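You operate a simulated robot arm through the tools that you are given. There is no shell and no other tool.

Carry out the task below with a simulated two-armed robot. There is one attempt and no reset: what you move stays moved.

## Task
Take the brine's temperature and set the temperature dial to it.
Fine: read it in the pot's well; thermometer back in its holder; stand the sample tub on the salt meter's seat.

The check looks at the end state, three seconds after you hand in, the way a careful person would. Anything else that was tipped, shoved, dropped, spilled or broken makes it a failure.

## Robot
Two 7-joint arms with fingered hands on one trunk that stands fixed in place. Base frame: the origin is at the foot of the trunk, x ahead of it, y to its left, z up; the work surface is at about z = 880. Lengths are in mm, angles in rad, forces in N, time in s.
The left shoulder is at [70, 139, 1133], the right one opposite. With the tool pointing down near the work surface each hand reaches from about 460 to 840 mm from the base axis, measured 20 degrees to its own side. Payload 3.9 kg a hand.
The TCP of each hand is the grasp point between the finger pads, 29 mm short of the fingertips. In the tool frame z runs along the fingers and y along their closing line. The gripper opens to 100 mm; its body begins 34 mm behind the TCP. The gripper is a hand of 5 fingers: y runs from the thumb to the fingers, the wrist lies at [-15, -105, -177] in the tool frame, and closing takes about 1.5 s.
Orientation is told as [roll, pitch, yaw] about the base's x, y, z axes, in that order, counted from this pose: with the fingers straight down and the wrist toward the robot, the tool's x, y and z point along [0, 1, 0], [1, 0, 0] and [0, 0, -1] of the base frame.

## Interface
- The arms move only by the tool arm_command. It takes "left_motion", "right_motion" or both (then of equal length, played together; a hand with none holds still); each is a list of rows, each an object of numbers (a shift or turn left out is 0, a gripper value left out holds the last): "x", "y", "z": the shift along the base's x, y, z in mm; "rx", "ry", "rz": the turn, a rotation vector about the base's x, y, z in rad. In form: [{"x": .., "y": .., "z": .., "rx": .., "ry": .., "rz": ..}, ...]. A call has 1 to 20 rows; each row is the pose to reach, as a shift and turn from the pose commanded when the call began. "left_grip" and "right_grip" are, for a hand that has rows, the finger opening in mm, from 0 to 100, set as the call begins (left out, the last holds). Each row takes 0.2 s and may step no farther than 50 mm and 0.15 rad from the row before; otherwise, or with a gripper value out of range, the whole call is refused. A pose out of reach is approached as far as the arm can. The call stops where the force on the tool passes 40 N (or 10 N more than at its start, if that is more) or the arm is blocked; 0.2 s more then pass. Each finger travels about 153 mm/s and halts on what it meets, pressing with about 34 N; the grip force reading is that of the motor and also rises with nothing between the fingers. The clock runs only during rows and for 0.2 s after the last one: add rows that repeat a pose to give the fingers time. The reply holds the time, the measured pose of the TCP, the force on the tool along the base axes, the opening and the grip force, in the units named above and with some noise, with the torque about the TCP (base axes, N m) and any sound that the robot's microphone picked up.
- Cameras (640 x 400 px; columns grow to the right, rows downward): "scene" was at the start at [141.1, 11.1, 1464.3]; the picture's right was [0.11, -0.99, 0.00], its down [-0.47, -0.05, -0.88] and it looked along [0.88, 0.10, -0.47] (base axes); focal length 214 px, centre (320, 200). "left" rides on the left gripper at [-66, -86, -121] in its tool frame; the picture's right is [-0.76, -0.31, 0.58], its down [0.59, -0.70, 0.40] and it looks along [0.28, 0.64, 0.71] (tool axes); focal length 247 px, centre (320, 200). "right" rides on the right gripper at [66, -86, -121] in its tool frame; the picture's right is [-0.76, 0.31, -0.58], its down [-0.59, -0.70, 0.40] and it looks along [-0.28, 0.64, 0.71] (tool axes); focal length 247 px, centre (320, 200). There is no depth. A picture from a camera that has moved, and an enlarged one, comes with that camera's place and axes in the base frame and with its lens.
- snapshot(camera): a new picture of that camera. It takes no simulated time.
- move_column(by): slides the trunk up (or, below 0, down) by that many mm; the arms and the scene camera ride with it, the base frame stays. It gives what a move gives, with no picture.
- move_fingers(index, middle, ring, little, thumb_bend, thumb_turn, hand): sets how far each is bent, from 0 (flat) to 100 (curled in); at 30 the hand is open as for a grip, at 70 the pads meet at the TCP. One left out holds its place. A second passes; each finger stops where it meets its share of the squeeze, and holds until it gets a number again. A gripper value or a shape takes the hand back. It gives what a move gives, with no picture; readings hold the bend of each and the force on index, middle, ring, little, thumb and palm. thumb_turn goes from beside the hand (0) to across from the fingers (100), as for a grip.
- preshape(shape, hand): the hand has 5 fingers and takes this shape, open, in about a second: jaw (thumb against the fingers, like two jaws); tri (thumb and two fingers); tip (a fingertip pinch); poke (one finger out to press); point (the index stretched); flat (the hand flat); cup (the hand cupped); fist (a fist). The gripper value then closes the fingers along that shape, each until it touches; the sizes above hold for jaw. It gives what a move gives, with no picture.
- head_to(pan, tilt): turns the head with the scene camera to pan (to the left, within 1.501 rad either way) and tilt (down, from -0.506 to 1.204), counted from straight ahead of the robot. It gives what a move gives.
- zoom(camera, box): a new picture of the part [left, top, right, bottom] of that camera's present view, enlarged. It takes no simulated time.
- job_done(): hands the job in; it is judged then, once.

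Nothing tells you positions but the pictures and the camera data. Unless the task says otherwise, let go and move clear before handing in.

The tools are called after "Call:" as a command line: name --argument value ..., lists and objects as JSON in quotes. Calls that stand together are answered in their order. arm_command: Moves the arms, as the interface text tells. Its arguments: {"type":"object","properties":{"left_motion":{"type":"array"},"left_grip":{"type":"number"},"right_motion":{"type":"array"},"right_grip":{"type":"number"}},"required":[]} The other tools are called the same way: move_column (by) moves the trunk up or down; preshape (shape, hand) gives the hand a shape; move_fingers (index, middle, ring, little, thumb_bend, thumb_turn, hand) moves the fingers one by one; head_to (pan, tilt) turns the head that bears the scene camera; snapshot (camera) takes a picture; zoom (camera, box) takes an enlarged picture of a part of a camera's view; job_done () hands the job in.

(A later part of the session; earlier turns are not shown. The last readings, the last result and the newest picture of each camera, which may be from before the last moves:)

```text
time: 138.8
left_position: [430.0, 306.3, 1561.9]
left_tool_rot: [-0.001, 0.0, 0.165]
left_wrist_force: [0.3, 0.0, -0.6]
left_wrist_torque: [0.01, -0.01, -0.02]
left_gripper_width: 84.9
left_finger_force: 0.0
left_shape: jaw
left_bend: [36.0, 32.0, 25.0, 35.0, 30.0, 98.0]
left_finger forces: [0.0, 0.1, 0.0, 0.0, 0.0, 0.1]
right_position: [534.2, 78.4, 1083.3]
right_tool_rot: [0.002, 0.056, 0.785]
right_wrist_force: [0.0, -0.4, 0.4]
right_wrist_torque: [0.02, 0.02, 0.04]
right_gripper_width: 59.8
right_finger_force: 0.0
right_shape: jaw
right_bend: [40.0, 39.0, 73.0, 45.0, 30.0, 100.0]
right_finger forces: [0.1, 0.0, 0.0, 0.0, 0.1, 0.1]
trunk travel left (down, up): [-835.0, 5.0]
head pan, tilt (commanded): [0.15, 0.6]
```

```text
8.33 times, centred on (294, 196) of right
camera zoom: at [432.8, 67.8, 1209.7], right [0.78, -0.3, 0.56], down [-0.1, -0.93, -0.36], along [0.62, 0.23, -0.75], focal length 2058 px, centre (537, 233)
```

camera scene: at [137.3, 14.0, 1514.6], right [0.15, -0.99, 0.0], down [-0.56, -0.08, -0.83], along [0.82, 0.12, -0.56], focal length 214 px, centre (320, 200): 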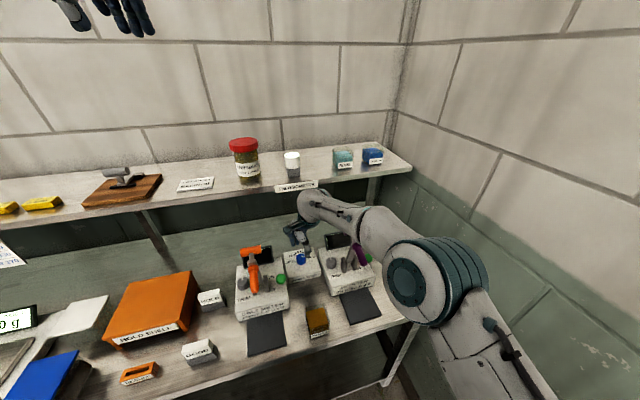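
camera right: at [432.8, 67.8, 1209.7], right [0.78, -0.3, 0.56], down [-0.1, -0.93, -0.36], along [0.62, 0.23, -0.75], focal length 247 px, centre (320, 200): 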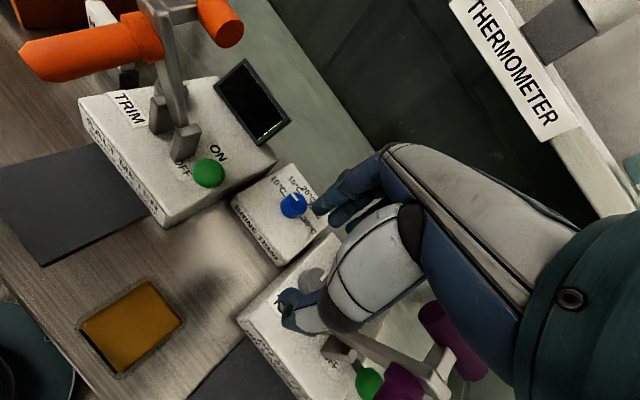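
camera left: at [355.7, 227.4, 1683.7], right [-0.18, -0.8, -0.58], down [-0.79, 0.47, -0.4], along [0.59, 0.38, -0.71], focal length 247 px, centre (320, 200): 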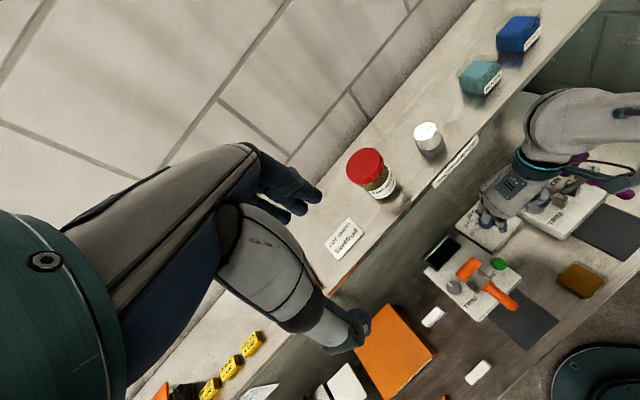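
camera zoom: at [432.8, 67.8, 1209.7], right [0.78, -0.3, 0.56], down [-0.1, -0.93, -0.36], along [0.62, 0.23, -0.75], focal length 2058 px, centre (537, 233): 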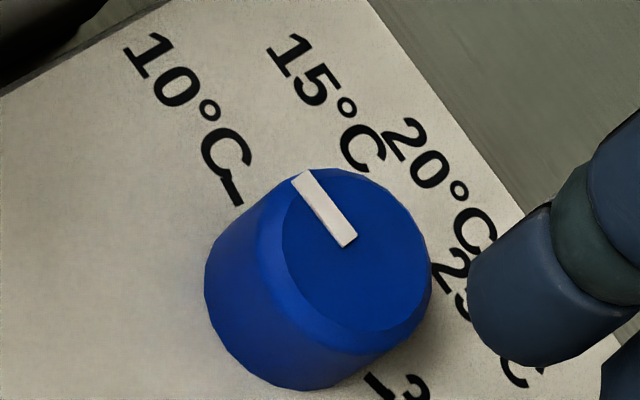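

Measured from three views, the pointer is at about 114° and the 10 °C tick at about 104°, so it overshot by roughly 9°. I'll go back, grip, and turn it clockwise by that amount.

Call:
arm_command --right_motion '[{"x": 5, "y": 15, "z": -20}, {"x": 13, "y": 30, "z": -40}, {"x": 25, "y": 43, "z": -55, "rz": -0.03}, {"x": 43, "y": 53, "z": -65, "rz": -0.06}, {"x": 61, "y": 63, "z": -75, "rz": -0.1}, {"x": 77, "y": 71, "z": -85, "rz": -0.13}, {"x": 85, "y": 75, "z": -99, "rz": -0.165}, {"x": 85, "y": 75, "z": -113, "rz": -0.165}, {"x": 85, "y": 75, "z": -125, "rz": -0.165}, {"x": 85, "y": 75, "z": -134.5, "rz": -0.165}, {"x": 85, "y": 75, "z": -134.5, "rz": -0.165}]'

Call:
zoom --camera "right" --box '[220, 190, 380, 310]'

Call:
zoom --camera "scene" --box '[280, 235, 330, 280]'

```text
time: 141.2
left_position: [430.5, 305.5, 1563.6]
left_tool_rot: [0.0, -0.001, 0.163]
left_wrist_force: [-0.4, -0.2, -1.2]
left_wrist_torque: [-0.02, 0.03, 0.0]
left_gripper_width: 84.9
left_finger_force: 0.1
left_shape: jaw
left_bend: [36.0, 32.0, 25.0, 35.0, 30.0, 98.0]
left_finger forces: [0.1, 0.0, 0.0, 0.0, 0.1, 0.0]
right_position: [619.3, 153.8, 949.2]
right_tool_rot: [0.002, 0.053, 0.62]
right_wrist_force: [0.2, 0.5, 0.4]
right_wrist_torque: [0.0, -0.02, 0.04]
right_gripper_width: 59.6
right_finger_force: 0.0
right_shape: jaw
right_bend: [40.0, 39.0, 73.0, 45.0, 30.0, 100.0]
right_finger forces: [0.0, 0.1, 0.0, 0.1, 0.0, 0.0]
trunk travel left (down, up): [-835.0, 5.0]
head pan, tilt (commanded): [0.15, 0.6]
```

```text
3.33 times, centred on (300, 250) of right
camera zoom: at [519.1, 159.6, 1076.3], right [0.72, -0.42, 0.56], down [-0.25, -0.9, -0.36], along [0.65, 0.12, -0.75], focal length 823 px, centre (387, 33)
```

zoom: 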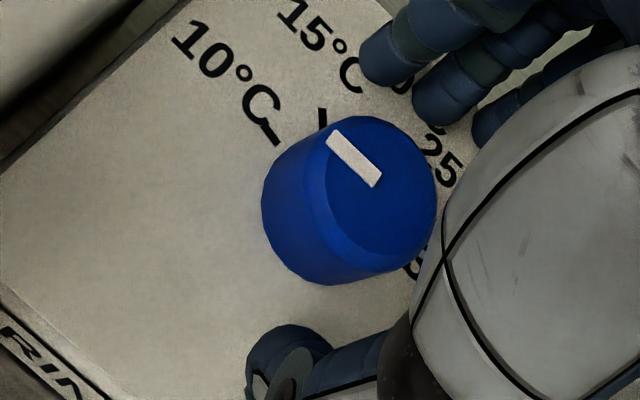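

```text
8.89 times, centred on (305, 258) of scene
camera zoom: at [137.7, 14.2, 1514.5], right [0.15, -0.99, 0.0], down [-0.56, -0.08, -0.83], along [0.82, 0.12, -0.56], focal length 1906 px, centre (453, -311)
```

zoom: 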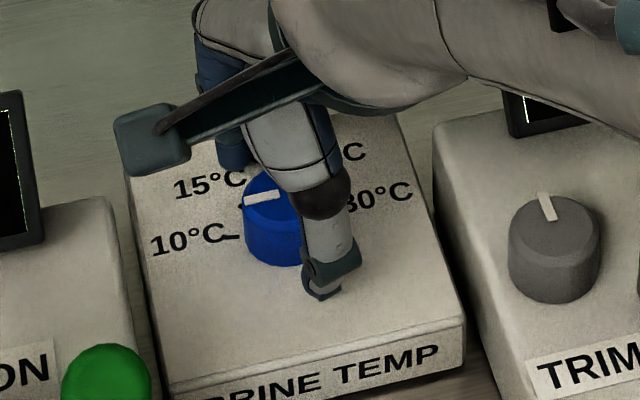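

Call:
arm_command --right_motion '[{"z": 0}, {"z": 0}, {"z": 0}, {"z": 0}, {"z": 0}, {"z": 0}]' --right_grip 18

Call:
zoom --camera "right" --box '[220, 190, 380, 310]'

Call:
zoom --camera "scene" --box '[280, 235, 330, 280]'

```text
time: 142.6
left_position: [429.0, 305.3, 1563.7]
left_tool_rot: [-0.001, 0.001, 0.163]
left_wrist_force: [-0.4, 0.7, 0.8]
left_wrist_torque: [0.04, 0.0, 0.02]
left_gripper_width: 85.1
left_finger_force: 0.0
left_shape: jaw
left_bend: [36.0, 32.0, 25.0, 35.0, 30.0, 98.0]
left_finger forces: [0.0, 0.0, 0.1, 0.1, 0.0, 0.0]
right_position: [620.6, 154.0, 949.8]
right_tool_rot: [0.003, 0.055, 0.622]
right_wrist_force: [2.4, 0.0, 2.6]
right_wrist_torque: [0.12, -0.19, 0.02]
right_gripper_width: 21.1
right_finger_force: 33.5
right_shape: jaw
right_bend: [56.0, 54.0, 72.0, 61.0, 51.0, 100.0]
right_finger forces: [20.1, 12.4, 0.0, 0.0, 30.4, 0.0]
trunk travel left (down, up): [-835.0, 5.0]
head pan, tilt (commanded): [0.15, 0.6]
```

```text
3.33 times, centred on (300, 250) of right
camera zoom: at [519.0, 159.9, 1076.1], right [0.72, -0.42, 0.56], down [-0.25, -0.9, -0.36], along [0.65, 0.12, -0.75], focal length 823 px, centre (387, 33)
```

zoom: 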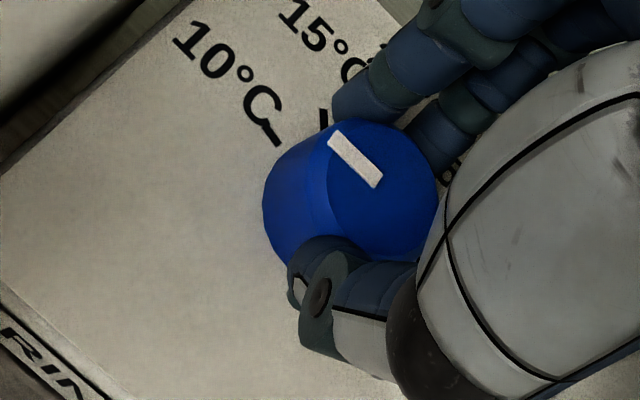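

```text
8.89 times, centred on (305, 258) of scene
camera zoom: at [138.0, 14.3, 1514.5], right [0.15, -0.99, 0.0], down [-0.56, -0.08, -0.83], along [0.82, 0.12, -0.57], focal length 1906 px, centre (453, -311)
```

zoom: 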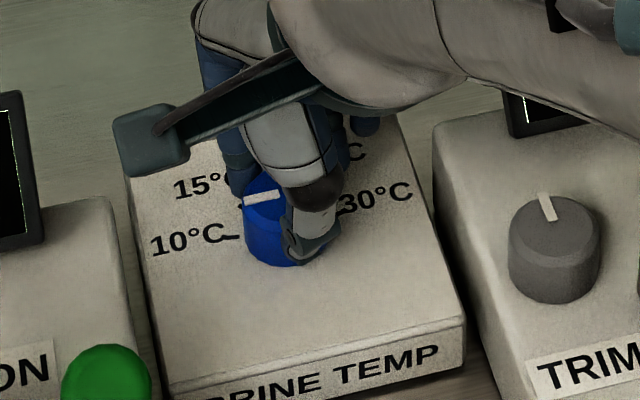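

Call:
arm_command --right_motion '[{"rz": -0.04}, {"rz": -0.08}, {"rz": -0.12}, {"rz": -0.165}, {"rz": -0.165}]'

Call:
zoom --camera "scene" --box '[290, 250, 314, 266]'

Call:
arm_command --right_motion '[{"z": 0}, {"z": 0}, {"z": 0}, {"z": 0}, {"z": 0}]' --right_grip 60

Call:
zoom --camera "scene" --box '[290, 250, 314, 266]'

Call:
zoom --camera "left" --box '[474, 208, 504, 230]'

Call:
zoom --camera "right" --box '[220, 190, 380, 310]'

```text
time: 143.8
left_position: [429.9, 306.7, 1560.6]
left_tool_rot: [-0.002, 0.0, 0.164]
left_wrist_force: [0.3, -1.1, 0.7]
left_wrist_torque: [0.0, 0.02, -0.02]
left_gripper_width: 85.0
left_finger_force: 0.1
left_shape: jaw
left_bend: [36.0, 32.0, 25.0, 35.0, 30.0, 98.0]
left_finger forces: [0.0, 0.1, 0.0, 0.0, 0.0, 0.0]
right_position: [620.9, 153.4, 949.6]
right_tool_rot: [0.004, 0.056, 0.457]
right_wrist_force: [4.1, 2.3, 2.0]
right_wrist_torque: [0.12, -0.23, 0.03]
right_gripper_width: 21.1
right_finger_force: 33.7
right_shape: jaw
right_bend: [56.0, 54.0, 72.0, 61.0, 51.0, 100.0]
right_finger forces: [21.4, 12.8, 0.1, 0.0, 29.8, 0.1]
trunk travel left (down, up): [-835.0, 5.0]
head pan, tilt (commanded): [0.15, 0.6]
```

```text
16.00 times, centred on (302, 258) of scene
camera zoom: at [138.3, 14.6, 1514.4], right [0.15, -0.99, 0.0], down [-0.56, -0.08, -0.82], along [0.82, 0.12, -0.57], focal length 3432 px, centre (608, -728)
```

zoom: 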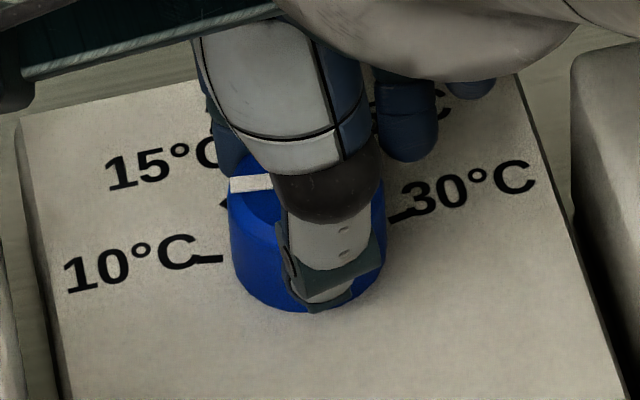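

```text
time: 145.0
left_position: [430.3, 303.9, 1562.8]
left_tool_rot: [-0.002, 0.0, 0.164]
left_wrist_force: [0.3, -0.9, -0.1]
left_wrist_torque: [-0.02, -0.02, -0.01]
left_gripper_width: 85.0
left_finger_force: 0.1
left_shape: jaw
left_bend: [36.0, 32.0, 25.0, 35.0, 30.0, 98.0]
left_finger forces: [0.1, 0.1, 0.0, 0.0, 0.0, 0.0]
right_position: [620.9, 154.1, 949.4]
right_tool_rot: [0.003, 0.054, 0.456]
right_wrist_force: [0.0, -0.1, -0.2]
right_wrist_torque: [0.0, -0.01, -0.02]
right_gripper_width: 59.9
right_finger_force: 0.1
right_shape: jaw
right_bend: [40.0, 39.0, 73.0, 45.0, 31.0, 100.0]
right_finger forces: [0.0, 0.0, 0.0, 0.0, 0.0, 0.0]
trunk travel left (down, up): [-835.0, 5.0]
head pan, tilt (commanded): [0.15, 0.6]
```

```text
16.00 times, centred on (302, 258) of scene
camera zoom: at [137.9, 14.3, 1514.5], right [0.15, -0.99, 0.0], down [-0.56, -0.08, -0.83], along [0.82, 0.12, -0.56], focal length 3432 px, centre (608, -728)
```

zoom: 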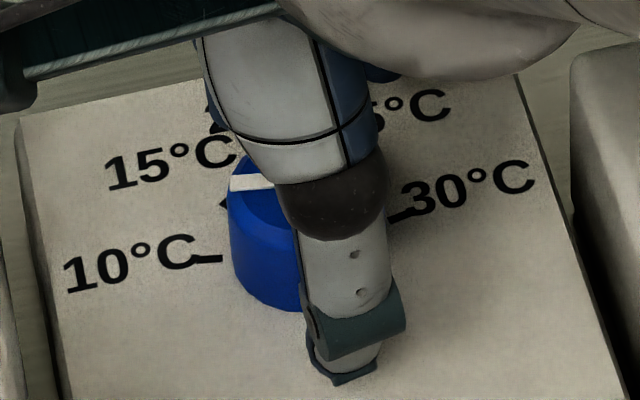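

```text
16.00 times, centred on (489, 219) of left
camera zoom: at [356.0, 227.5, 1683.6], right [-0.18, -0.8, -0.58], down [-0.79, 0.47, -0.4], along [0.59, 0.38, -0.71], focal length 3952 px, centre (-2384, -104)
```

zoom: 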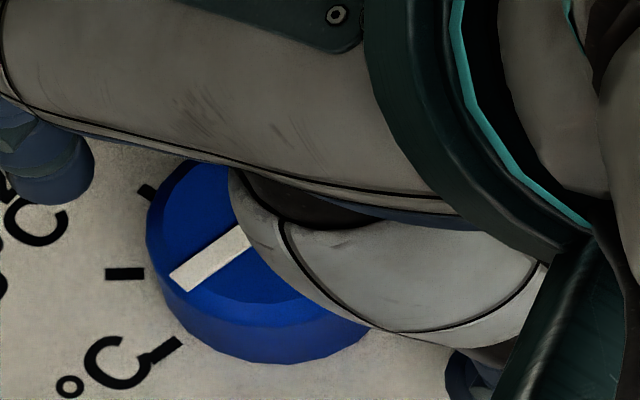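

```text
3.33 times, centred on (300, 250) of right
camera zoom: at [521.4, 176.0, 1076.2], right [0.64, -0.53, 0.56], down [-0.39, -0.85, -0.36], along [0.66, 0.01, -0.75], focal length 823 px, centre (387, 33)
```

zoom: 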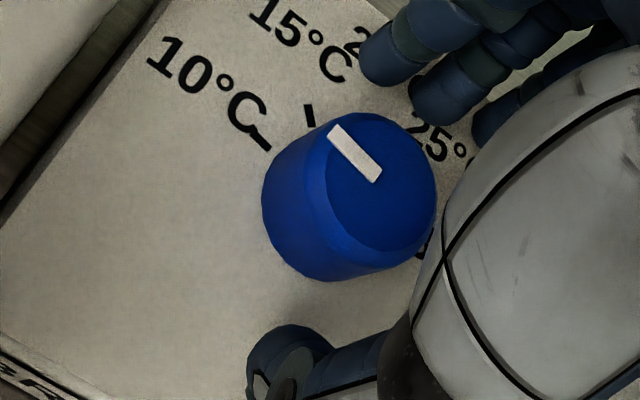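

The pointer now lines up with the 10 °C tick to within about 2° in all three views. I'll withdraw the hand carefully and check again unobstructed.

Call:
arm_command --right_motion '[{"z": 10}, {"z": 22}, {"z": 36}, {"z": 50, "x": -8, "y": -4}, {"z": 60, "x": -24, "y": -12, "rz": 0.08}, {"z": 70, "x": -42, "y": -22, "rz": 0.16}, {"z": 80, "x": -60, "y": -32, "rz": 0.24}, {"z": 95, "x": -72, "y": -45, "rz": 0.3}, {"z": 115, "x": -80, "y": -60, "rz": 0.33}, {"z": 135, "x": -85, "y": -75, "rz": 0.33}, {"z": 135, "x": -85, "y": -75, "rz": 0.33}]'

Call:
zoom --camera "scene" --box '[290, 250, 314, 266]'

Call:
zoom --camera "left" --box '[474, 208, 504, 230]'

Call:
zoom --camera "right" --box '[262, 172, 326, 220]'

```text
time: 147.4
left_position: [430.7, 305.7, 1562.0]
left_tool_rot: [0.0, 0.0, 0.166]
left_wrist_force: [0.6, 0.7, -0.7]
left_wrist_torque: [-0.02, -0.03, 0.0]
left_gripper_width: 85.0
left_finger_force: 0.0
left_shape: jaw
left_bend: [36.0, 32.0, 25.0, 35.0, 30.0, 98.0]
left_finger forces: [0.0, 0.0, 0.0, 0.0, 0.0, 0.0]
right_position: [533.8, 78.3, 1084.9]
right_tool_rot: [0.004, 0.057, 0.787]
right_wrist_force: [0.7, 0.8, 0.8]
right_wrist_torque: [0.03, 0.02, 0.01]
right_gripper_width: 60.0
right_finger_force: 0.1
right_shape: jaw
right_bend: [40.0, 39.0, 73.0, 45.0, 30.0, 100.0]
right_finger forces: [0.0, 0.1, 0.0, 0.0, 0.0, 0.1]
trunk travel left (down, up): [-835.0, 5.0]
head pan, tilt (commanded): [0.15, 0.6]
```

```text
16.00 times, centred on (302, 258) of scene
camera zoom: at [138.2, 14.8, 1514.4], right [0.15, -0.99, 0.0], down [-0.56, -0.08, -0.82], along [0.82, 0.12, -0.57], focal length 3432 px, centre (608, -728)
```

zoom: 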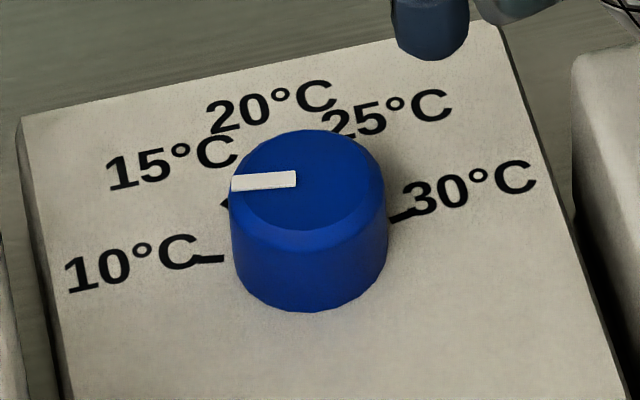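

```text
16.00 times, centred on (489, 219) of left
camera zoom: at [356.3, 228.2, 1683.5], right [-0.18, -0.8, -0.58], down [-0.79, 0.46, -0.4], along [0.59, 0.38, -0.71], focal length 3952 px, centre (-2384, -104)
```

zoom: 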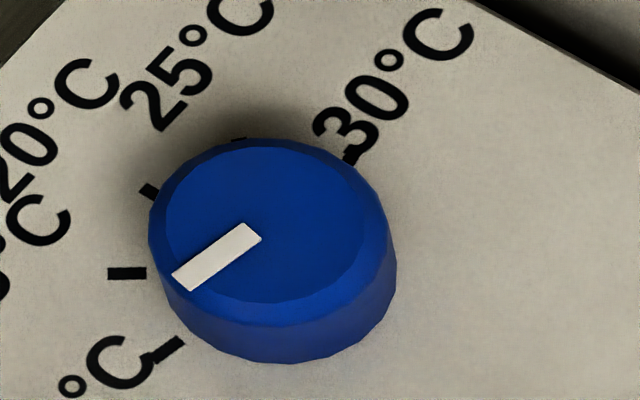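

```text
8.33 times, centred on (294, 196) of right
camera zoom: at [433.2, 68.0, 1211.2], right [0.78, -0.3, 0.56], down [-0.1, -0.93, -0.36], along [0.62, 0.23, -0.75], focal length 2058 px, centre (537, 233)
```

zoom: 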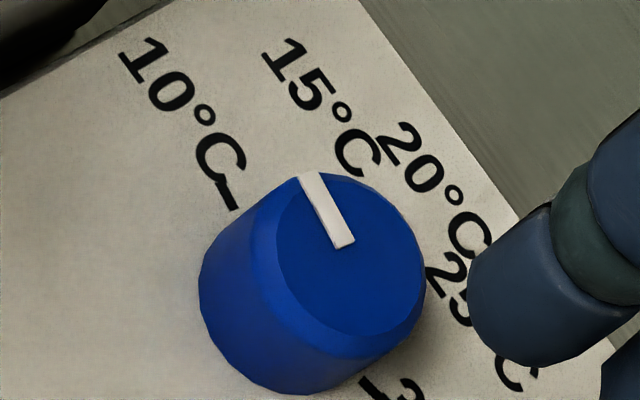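

The dial reads 10 °C within measurement error. Next is the sample tub, so I'll look at it, the salt meter's seat and the orange lever from the current viewpoints.

Call:
head_to --pan 0.3 --tilt 0.9

Call:
snapshot --camera "scene"

Call:
zoom --camera "scene" --box '[240, 120, 400, 240]'

Call:
zoom --camera "right" --box '[60, 250, 220, 390]'

Call:
zoom --camera "left" --box '[480, 220, 640, 360]'

```text
time: 148.2
left_position: [430.4, 305.0, 1561.4]
left_tool_rot: [-0.001, 0.0, 0.163]
left_wrist_force: [0.8, -0.1, -0.1]
left_wrist_torque: [0.03, 0.0, 0.0]
left_gripper_width: 84.9
left_finger_force: 0.0
left_shape: jaw
left_bend: [36.0, 32.0, 25.0, 35.0, 30.0, 98.0]
left_finger forces: [0.0, 0.0, 0.0, 0.1, 0.0, 0.0]
right_position: [535.0, 78.9, 1085.1]
right_tool_rot: [0.003, 0.055, 0.786]
right_wrist_force: [0.3, 0.3, -0.1]
right_wrist_torque: [0.01, -0.03, -0.06]
right_gripper_width: 59.7
right_finger_force: 0.0
right_shape: jaw
right_bend: [40.0, 39.0, 73.0, 45.0, 30.0, 100.0]
right_finger forces: [0.0, 0.0, 0.1, 0.0, 0.0, 0.0]
trunk travel left (down, up): [-835.0, 5.0]
head pan, tilt (commanded): [0.3, 0.901]
```

```text
taken
camera scene: at [122.7, 23.2, 1489.8], right [0.3, -0.96, 0.0], down [-0.75, -0.23, -0.62], along [0.59, 0.18, -0.78], focal length 214 px, centre (320, 200)
```

scene: 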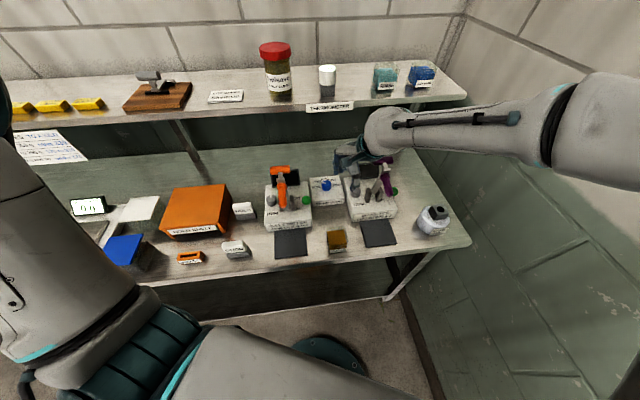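

```text
3.33 times, centred on (320, 180) of scene
camera zoom: at [122.7, 23.2, 1489.8], right [0.3, -0.96, 0.0], down [-0.75, -0.23, -0.62], along [0.59, 0.18, -0.78], focal length 715 px, centre (320, 267)
```

zoom: 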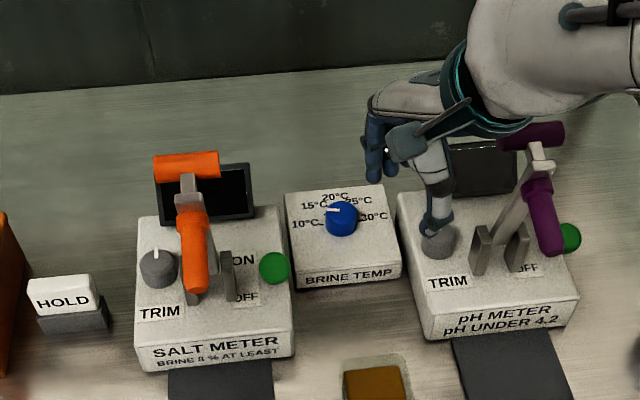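

```text
2.86 times, centred on (140, 320) of right
camera zoom: at [433.2, 67.6, 1211.2], right [0.78, -0.3, 0.56], down [-0.1, -0.93, -0.36], along [0.62, 0.23, -0.75], focal length 706 px, centre (834, -143)
```

zoom: 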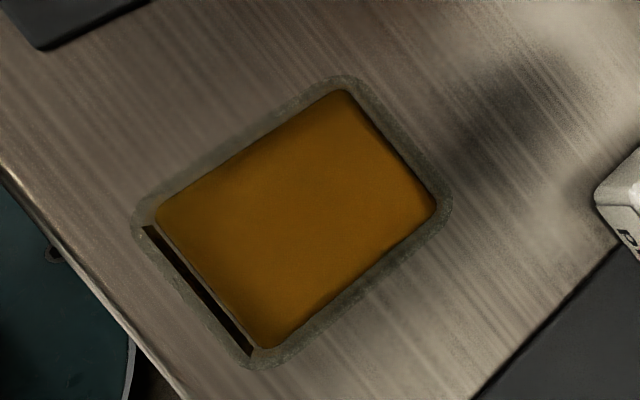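

```text
2.86 times, centred on (560, 290) of left
camera zoom: at [355.9, 227.4, 1683.7], right [-0.18, -0.8, -0.58], down [-0.79, 0.47, -0.4], along [0.59, 0.38, -0.71], focal length 706 px, centre (-366, -57)
```

zoom: 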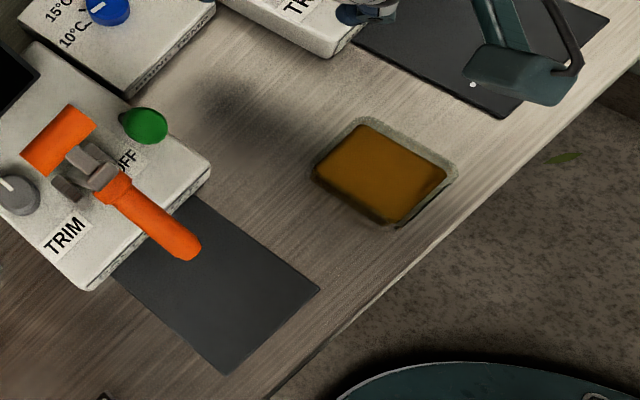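

The tub is about 54 mm square and 55 mm tall, centred at (431.8, 63.2), and the seat's centre is at (392, 200). The orange lever's grip overhangs the seat at z 1050, so I'll grip the tub from its sides with the hand leaning toward the robot. First I'll bring the right hand above the tub and turn it.

Call:
arm_command --right_motion '[{"x": -9, "y": -2, "z": 10}, {"x": -19, "y": -4, "z": 20}, {"x": -29, "y": -6, "z": 30}, {"x": -40, "y": -8, "z": 38}, {"x": -52, "y": -10, "z": 44}, {"x": -64, "y": -12, "z": 48}, {"x": -76, "y": -14, "z": 50}, {"x": -88, "y": -16, "z": 50}, {"x": -98, "y": -16, "z": 50, "rz": 0.1}, {"x": -102, "y": -16, "z": 50, "rz": 0.22}, {"x": -102, "y": -16, "z": 50, "rz": 0.34}, {"x": -102, "y": -16, "z": 50, "rz": 0.46}, {"x": -102, "y": -16, "z": 50, "rz": 0.58}, {"x": -102, "y": -16, "z": 50, "rz": 0.7}, {"x": -102, "y": -16, "z": 50, "rz": 0.82}, {"x": -102, "y": -16, "z": 50, "rz": 0.94}, {"x": -102, "y": -16, "z": 50, "rz": 1.06}, {"x": -102, "y": -16, "z": 50, "rz": 1.16}, {"x": -102, "y": -16, "z": 50, "rz": 1.21}, {"x": -102, "y": -16, "z": 50, "rz": 1.21}]' --right_grip 95

Call:
snapshot --camera "scene"

Call:
snapshot --camera "right"

Call:
snapshot --camera "left"

```text
time: 152.4
left_position: [431.0, 305.2, 1562.1]
left_tool_rot: [-0.001, -0.001, 0.165]
left_wrist_force: [0.8, -0.3, 0.2]
left_wrist_torque: [-0.01, 0.03, 0.04]
left_gripper_width: 85.0
left_finger_force: 0.0
left_shape: jaw
left_bend: [36.0, 32.0, 25.0, 35.0, 30.0, 98.0]
left_finger forces: [0.1, 0.0, 0.0, 0.1, 0.0, 0.1]
right_position: [432.5, 63.5, 1134.8]
right_tool_rot: [0.004, 0.054, 1.998]
right_wrist_force: [0.5, 0.6, -0.1]
right_wrist_torque: [-0.03, 0.01, 0.01]
right_gripper_width: 94.8
right_finger_force: 0.0
right_shape: jaw
right_bend: [32.0, 30.0, 27.0, 32.0, 30.0, 98.0]
right_finger forces: [0.0, 0.0, 0.1, 0.1, 0.0, 0.0]
trunk travel left (down, up): [-835.0, 5.0]
head pan, tilt (commanded): [0.3, 0.901]
```

```text
taken
camera scene: at [122.5, 23.3, 1489.7], right [0.3, -0.96, 0.0], down [-0.75, -0.23, -0.62], along [0.59, 0.18, -0.78], focal length 214 px, centre (320, 200)
```

scene: 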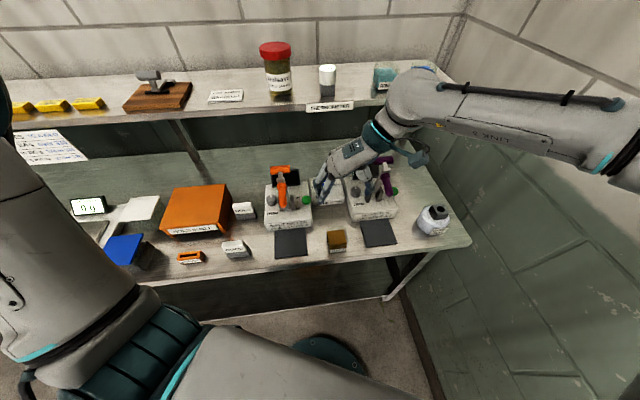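

```text
taken
camera right: at [406.8, -37.2, 1261.0], right [0.55, 0.62, 0.56], down [0.83, -0.42, -0.36], along [0.01, 0.66, -0.75], focal length 247 px, centre (320, 200)
```

right: 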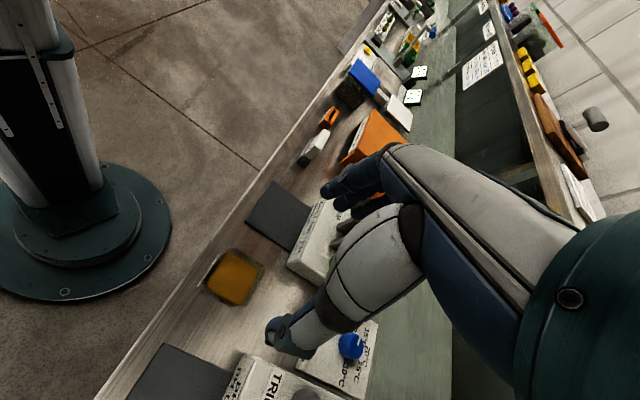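

```text
taken
camera left: at [355.8, 227.4, 1683.7], right [-0.18, -0.8, -0.58], down [-0.79, 0.47, -0.4], along [0.59, 0.38, -0.71], focal length 247 px, centre (320, 200)
```

left: 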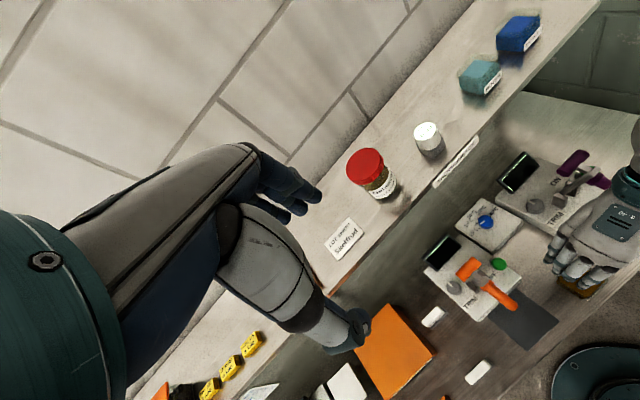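

Call:
arm_command --right_motion '[{"rx": 0.054, "ry": -0.086}, {"rx": 0.108, "ry": -0.171}, {"rx": 0.161, "ry": -0.257}, {"rx": 0.215, "ry": -0.342}, {"rx": 0.215, "ry": -0.342, "z": -25}, {"rx": 0.215, "ry": -0.342, "z": -50}, {"rx": 0.215, "ry": -0.342, "z": -75}, {"rx": 0.215, "ry": -0.342, "z": -100}, {"rx": 0.215, "ry": -0.342, "z": -120}, {"rx": 0.215, "ry": -0.342, "z": -120}]'

Call:
snapshot --camera "scene"

Call:
snapshot --camera "right"

Call:
zoom --camera "left" --box '[440, 180, 640, 340]'

```text
time: 154.6
left_position: [429.8, 305.5, 1562.7]
left_tool_rot: [-0.003, -0.001, 0.164]
left_wrist_force: [-0.1, 0.1, -0.2]
left_wrist_torque: [0.0, 0.01, 0.01]
left_gripper_width: 84.7
left_finger_force: 0.1
left_shape: jaw
left_bend: [36.0, 32.0, 25.0, 35.0, 30.0, 98.0]
left_finger forces: [0.0, 0.0, 0.1, 0.0, 0.0, 0.0]
right_position: [432.4, 63.5, 1014.6]
right_tool_rot: [-0.397, -0.002, 1.985]
right_wrist_force: [-0.1, 0.7, -0.1]
right_wrist_torque: [0.01, 0.0, 0.0]
right_gripper_width: 95.0
right_finger_force: 0.0
right_shape: jaw
right_bend: [32.0, 30.0, 27.0, 32.0, 30.0, 98.0]
right_finger forces: [0.0, 0.0, 0.0, 0.1, 0.0, 0.0]
trunk travel left (down, up): [-835.0, 5.0]
head pan, tilt (commanded): [0.3, 0.901]
```

```text
taken
camera scene: at [122.2, 23.2, 1489.8], right [0.3, -0.96, 0.0], down [-0.75, -0.23, -0.62], along [0.59, 0.18, -0.78], focal length 214 px, centre (320, 200)
```

scene: 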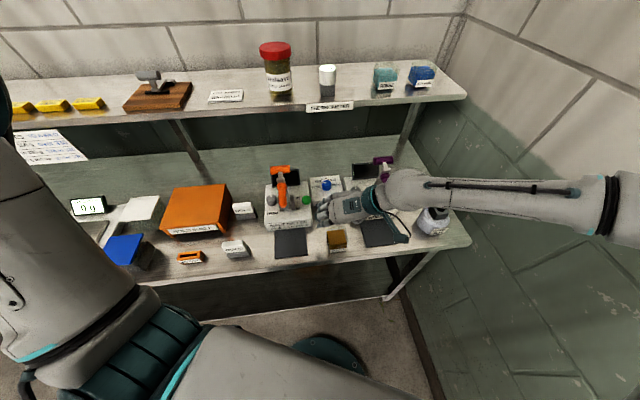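

```text
taken
camera right: at [369.1, -59.4, 1101.1], right [0.31, 0.47, 0.83], down [0.92, -0.36, -0.14], along [0.23, 0.8, -0.55], focal length 247 px, centre (320, 200)
```

right: 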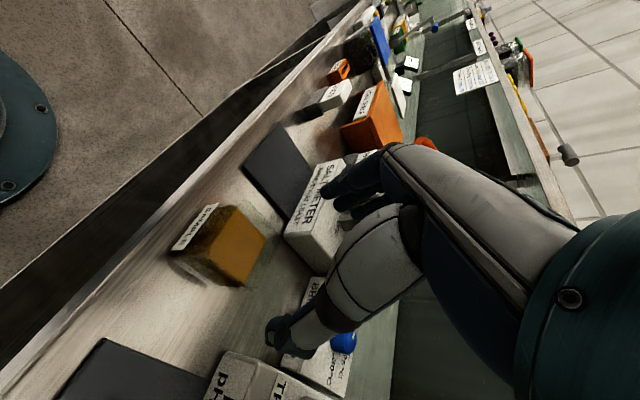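

```text
2.50 times, centred on (540, 260) of left
camera zoom: at [355.4, 227.3, 1683.8], right [-0.18, -0.8, -0.58], down [-0.79, 0.47, -0.4], along [0.59, 0.38, -0.71], focal length 617 px, centre (-230, 50)
```

zoom: 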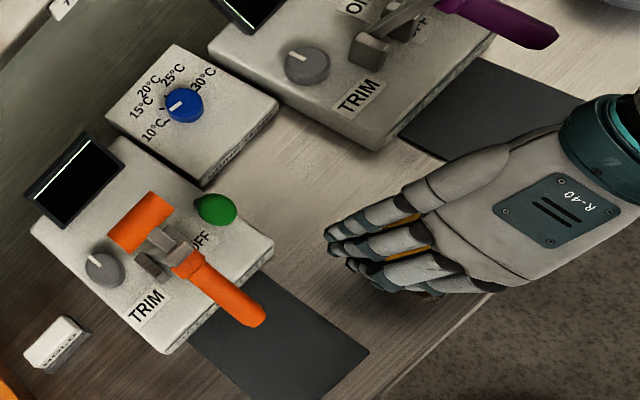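

Call:
zoom --camera "scene" --box '[310, 215, 366, 260]'

Call:
zoom --camera "right" --box '[150, 180, 290, 300]'

```text
8.89 times, centred on (338, 238) of scene
camera zoom: at [122.2, 23.2, 1489.8], right [0.3, -0.96, 0.0], down [-0.75, -0.23, -0.62], along [0.59, 0.18, -0.78], focal length 1906 px, centre (160, -133)
```

zoom: 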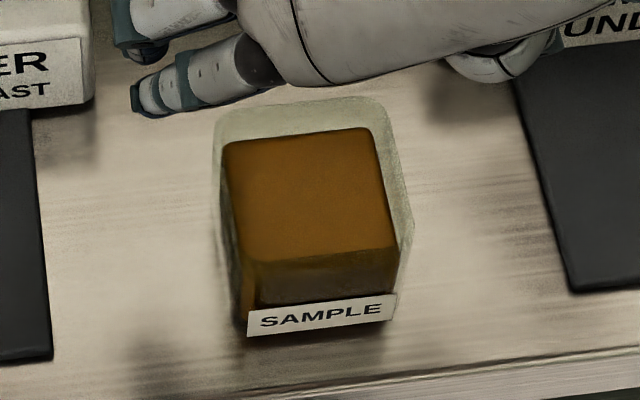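

```text
3.33 times, centred on (220, 240) of right
camera zoom: at [369.1, -59.4, 1101.1], right [0.31, 0.47, 0.83], down [0.92, -0.36, -0.14], along [0.23, 0.8, -0.55], focal length 823 px, centre (653, 67)
```

zoom: 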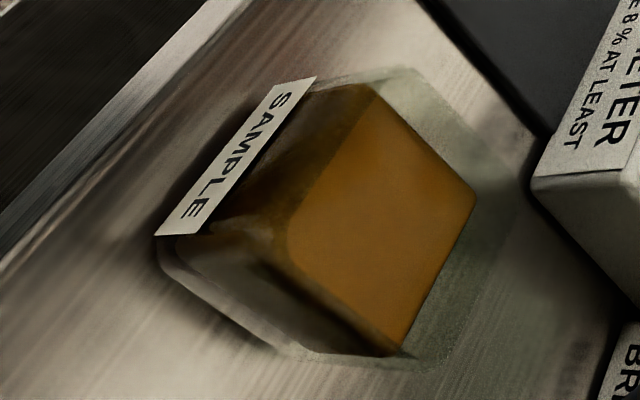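

The hand's closing line matches the tub's orientation to within half a degree. I'll lower around the tub.

Call:
arm_command --right_motion '[{"x": -0.5, "y": 0.3, "z": -14}, {"x": -1, "y": 0.5, "z": -28}, {"x": -1, "y": 0.5, "z": -42}, {"x": -1, "y": 0.5, "z": -55}, {"x": -1, "y": 0.5, "z": -66}, {"x": -1, "y": 0.5, "z": -76}, {"x": -1, "y": 0.5, "z": -84}, {"x": -1, "y": 0.5, "z": -88}, {"x": -1, "y": 0.5, "z": -88}]'

Call:
zoom --camera "scene" --box '[294, 190, 406, 270]'

Call:
snapshot --camera "right"

Call:
zoom --camera "left" --box '[480, 220, 640, 340]'

```text
time: 156.6
left_position: [429.1, 305.1, 1563.1]
left_tool_rot: [-0.004, -0.001, 0.162]
left_wrist_force: [0.4, -0.1, -0.7]
left_wrist_torque: [-0.02, 0.0, -0.01]
left_gripper_width: 84.9
left_finger_force: 0.1
left_shape: jaw
left_bend: [36.0, 32.0, 25.0, 35.0, 30.0, 98.0]
left_finger forces: [0.0, 0.0, 0.1, 0.0, 0.0, 0.0]
right_position: [432.2, 62.9, 926.6]
right_tool_rot: [-0.397, -0.004, 1.985]
right_wrist_force: [0.9, 0.1, -0.3]
right_wrist_torque: [0.0, 0.0, 0.0]
right_gripper_width: 95.0
right_finger_force: 0.1
right_shape: jaw
right_bend: [32.0, 30.0, 27.0, 32.0, 30.0, 98.0]
right_finger forces: [0.0, 0.0, 0.1, 0.0, 0.0, 0.0]
trunk travel left (down, up): [-835.0, 5.0]
head pan, tilt (commanded): [0.3, 0.901]
```

```text
5.00 times, centred on (350, 230) of scene
camera zoom: at [122.6, 23.4, 1489.7], right [0.3, -0.96, 0.0], down [-0.75, -0.23, -0.62], along [0.59, 0.18, -0.78], focal length 1072 px, centre (170, 50)
```

zoom: 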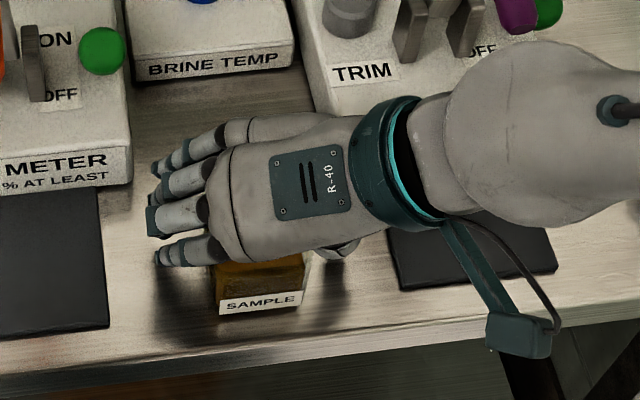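

```text
taken
camera right: at [369.0, -59.4, 1013.3], right [0.31, 0.47, 0.83], down [0.92, -0.36, -0.14], along [0.23, 0.8, -0.55], focal length 247 px, centre (320, 200)
```

right: 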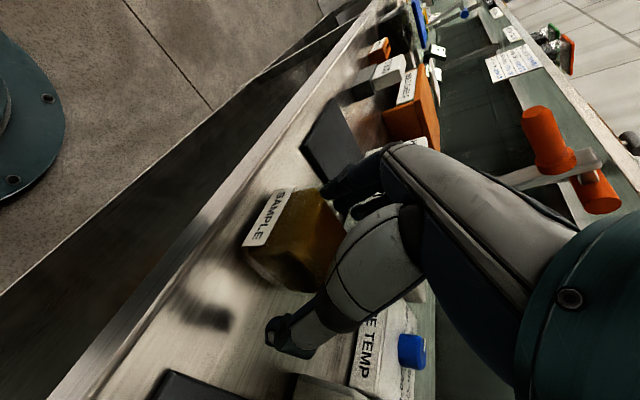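

```text
3.33 times, centred on (560, 280) of left
camera zoom: at [355.9, 227.5, 1683.7], right [-0.18, -0.8, -0.58], down [-0.79, 0.47, -0.4], along [0.59, 0.38, -0.71], focal length 823 px, centre (-480, -67)
```

zoom: 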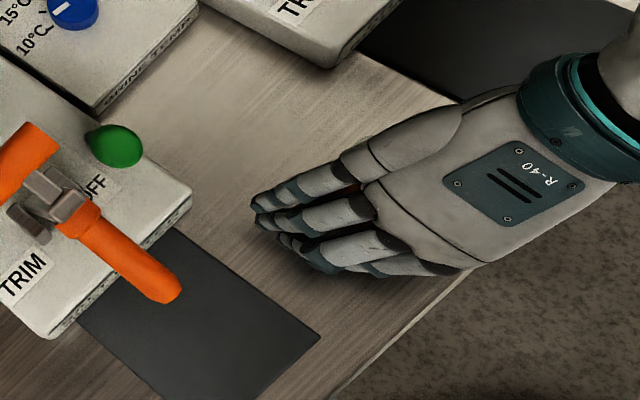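

The fingers and thumb straddle the tub. I'll close gently.

Call:
arm_command --right_motion '[{"z": 0}, {"z": 0}, {"z": 0}, {"z": 0}, {"z": 0}, {"z": 0}, {"z": 0}]' --right_grip 38

Call:
zoom --camera "scene" --box '[294, 190, 406, 270]'

Call:
snapshot --camera "right"

Call:
zoom --camera "left" --box '[480, 220, 640, 340]'

```text
time: 158.2
left_position: [431.6, 305.5, 1561.6]
left_tool_rot: [-0.001, 0.0, 0.165]
left_wrist_force: [-0.4, 0.3, -1.2]
left_wrist_torque: [-0.01, 0.02, 0.03]
left_gripper_width: 85.1
left_finger_force: 0.1
left_shape: jaw
left_bend: [36.0, 32.0, 25.0, 35.0, 30.0, 98.0]
left_finger forces: [0.1, 0.1, 0.0, 0.0, 0.0, 0.0]
right_position: [432.4, 63.9, 927.5]
right_tool_rot: [-0.396, -0.005, 1.988]
right_wrist_force: [0.4, -0.3, 0.1]
right_wrist_torque: [-0.05, -0.02, 0.03]
right_gripper_width: 53.4
right_finger_force: 34.0
right_shape: jaw
right_bend: [40.0, 40.0, 74.0, 51.0, 31.0, 100.0]
right_finger forces: [18.5, 8.9, 4.1, 0.0, 31.7, 0.0]
trunk travel left (down, up): [-835.0, 5.0]
head pan, tilt (commanded): [0.3, 0.901]
```

```text
5.00 times, centred on (350, 230) of scene
camera zoom: at [122.7, 23.3, 1489.7], right [0.3, -0.96, 0.0], down [-0.75, -0.23, -0.62], along [0.59, 0.18, -0.78], focal length 1072 px, centre (170, 50)
```

zoom: 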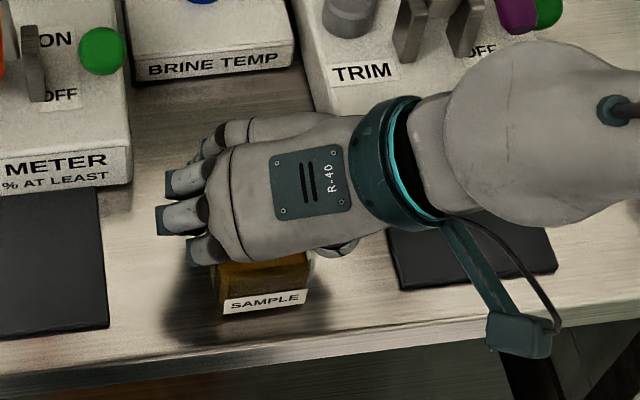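

```text
taken
camera right: at [369.1, -59.5, 1013.5], right [0.31, 0.47, 0.83], down [0.92, -0.36, -0.14], along [0.23, 0.8, -0.55], focal length 247 px, centre (320, 200)
```

right: 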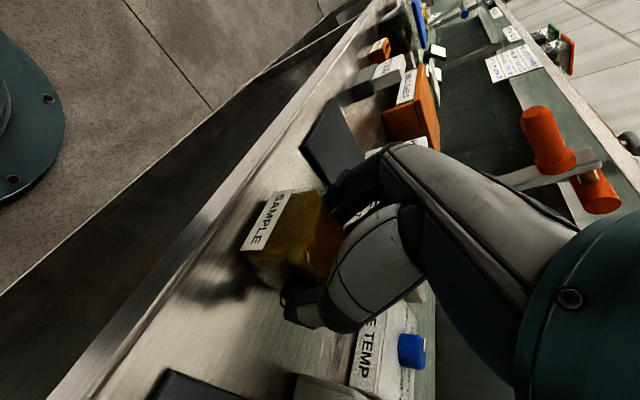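

```text
3.33 times, centred on (560, 280) of left
camera zoom: at [356.0, 227.4, 1683.6], right [-0.18, -0.8, -0.58], down [-0.79, 0.47, -0.4], along [0.59, 0.38, -0.71], focal length 823 px, centre (-480, -67)
```

zoom: 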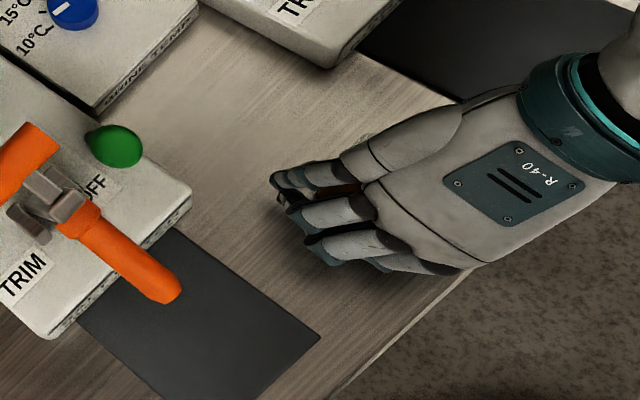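

The tub is held at 34 N. I'll lift it slightly and check that it stays level.

Call:
arm_command --right_motion '[{"z": 3}, {"z": 6}, {"z": 10}, {"z": 15}, {"z": 15}]'

Call:
zoom --camera "scene" --box '[294, 190, 406, 270]'

Call:
zoom --camera "right" --box '[200, 150, 400, 330]'

```text
time: 159.4
left_position: [430.5, 305.8, 1561.1]
left_tool_rot: [-0.002, -0.001, 0.166]
left_wrist_force: [-0.1, 0.0, 0.5]
left_wrist_torque: [0.01, 0.02, 0.02]
left_gripper_width: 84.9
left_finger_force: 0.0
left_shape: jaw
left_bend: [36.0, 32.0, 25.0, 35.0, 30.0, 98.0]
left_finger forces: [0.1, 0.0, 0.0, 0.0, 0.0, 0.0]
right_position: [431.9, 64.1, 940.4]
right_tool_rot: [-0.396, -0.004, 1.986]
right_wrist_force: [-0.2, -0.5, 0.1]
right_wrist_torque: [-0.03, 0.01, 0.01]
right_gripper_width: 53.3
right_finger_force: 33.8
right_shape: jaw
right_bend: [40.0, 40.0, 74.0, 51.0, 31.0, 99.0]
right_finger forces: [18.8, 8.8, 4.2, 0.0, 31.4, 0.1]
trunk travel left (down, up): [-835.0, 5.0]
head pan, tilt (commanded): [0.3, 0.901]
```

```text
5.00 times, centred on (350, 230) of scene
camera zoom: at [122.8, 23.4, 1489.7], right [0.3, -0.96, 0.0], down [-0.75, -0.23, -0.62], along [0.59, 0.18, -0.78], focal length 1072 px, centre (170, 50)
```

zoom: 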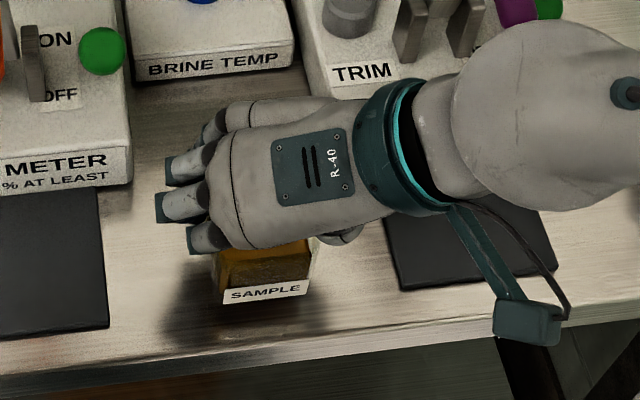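

```text
2.22 times, centred on (300, 240) of right
camera zoom: at [368.9, -59.4, 1028.1], right [0.31, 0.47, 0.83], down [0.92, -0.36, -0.14], along [0.23, 0.8, -0.55], focal length 549 px, centre (364, 111)
```

zoom: 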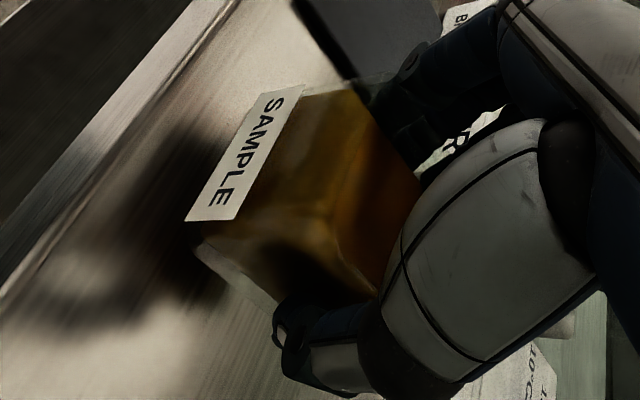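

Call:
zoom --camera "scene" --box '[328, 230, 368, 256]'

Call:
zoom --camera "left" --box '[540, 250, 620, 310]'

```text
15.38 times, centred on (348, 243) of scene
camera zoom: at [122.8, 23.4, 1489.7], right [0.3, -0.96, 0.0], down [-0.75, -0.23, -0.62], along [0.59, 0.18, -0.78], focal length 3300 px, centre (-111, -462)
```

zoom: 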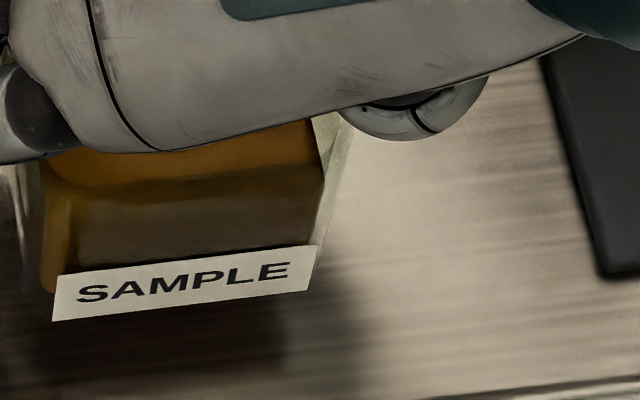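

```text
6.67 times, centred on (580, 280) of left
camera zoom: at [356.1, 227.5, 1683.6], right [-0.18, -0.8, -0.58], down [-0.79, 0.47, -0.4], along [0.59, 0.38, -0.71], focal length 1646 px, centre (-1413, -333)
```

zoom: 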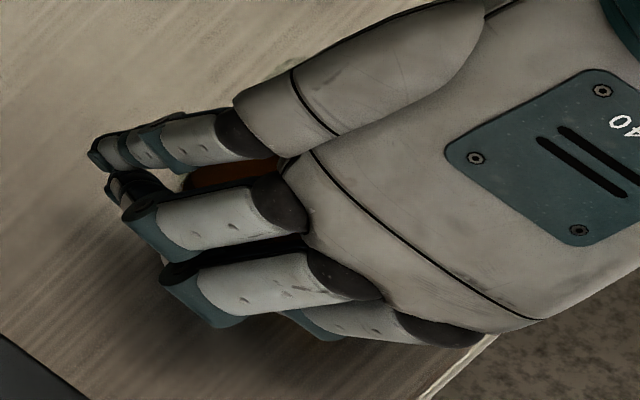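

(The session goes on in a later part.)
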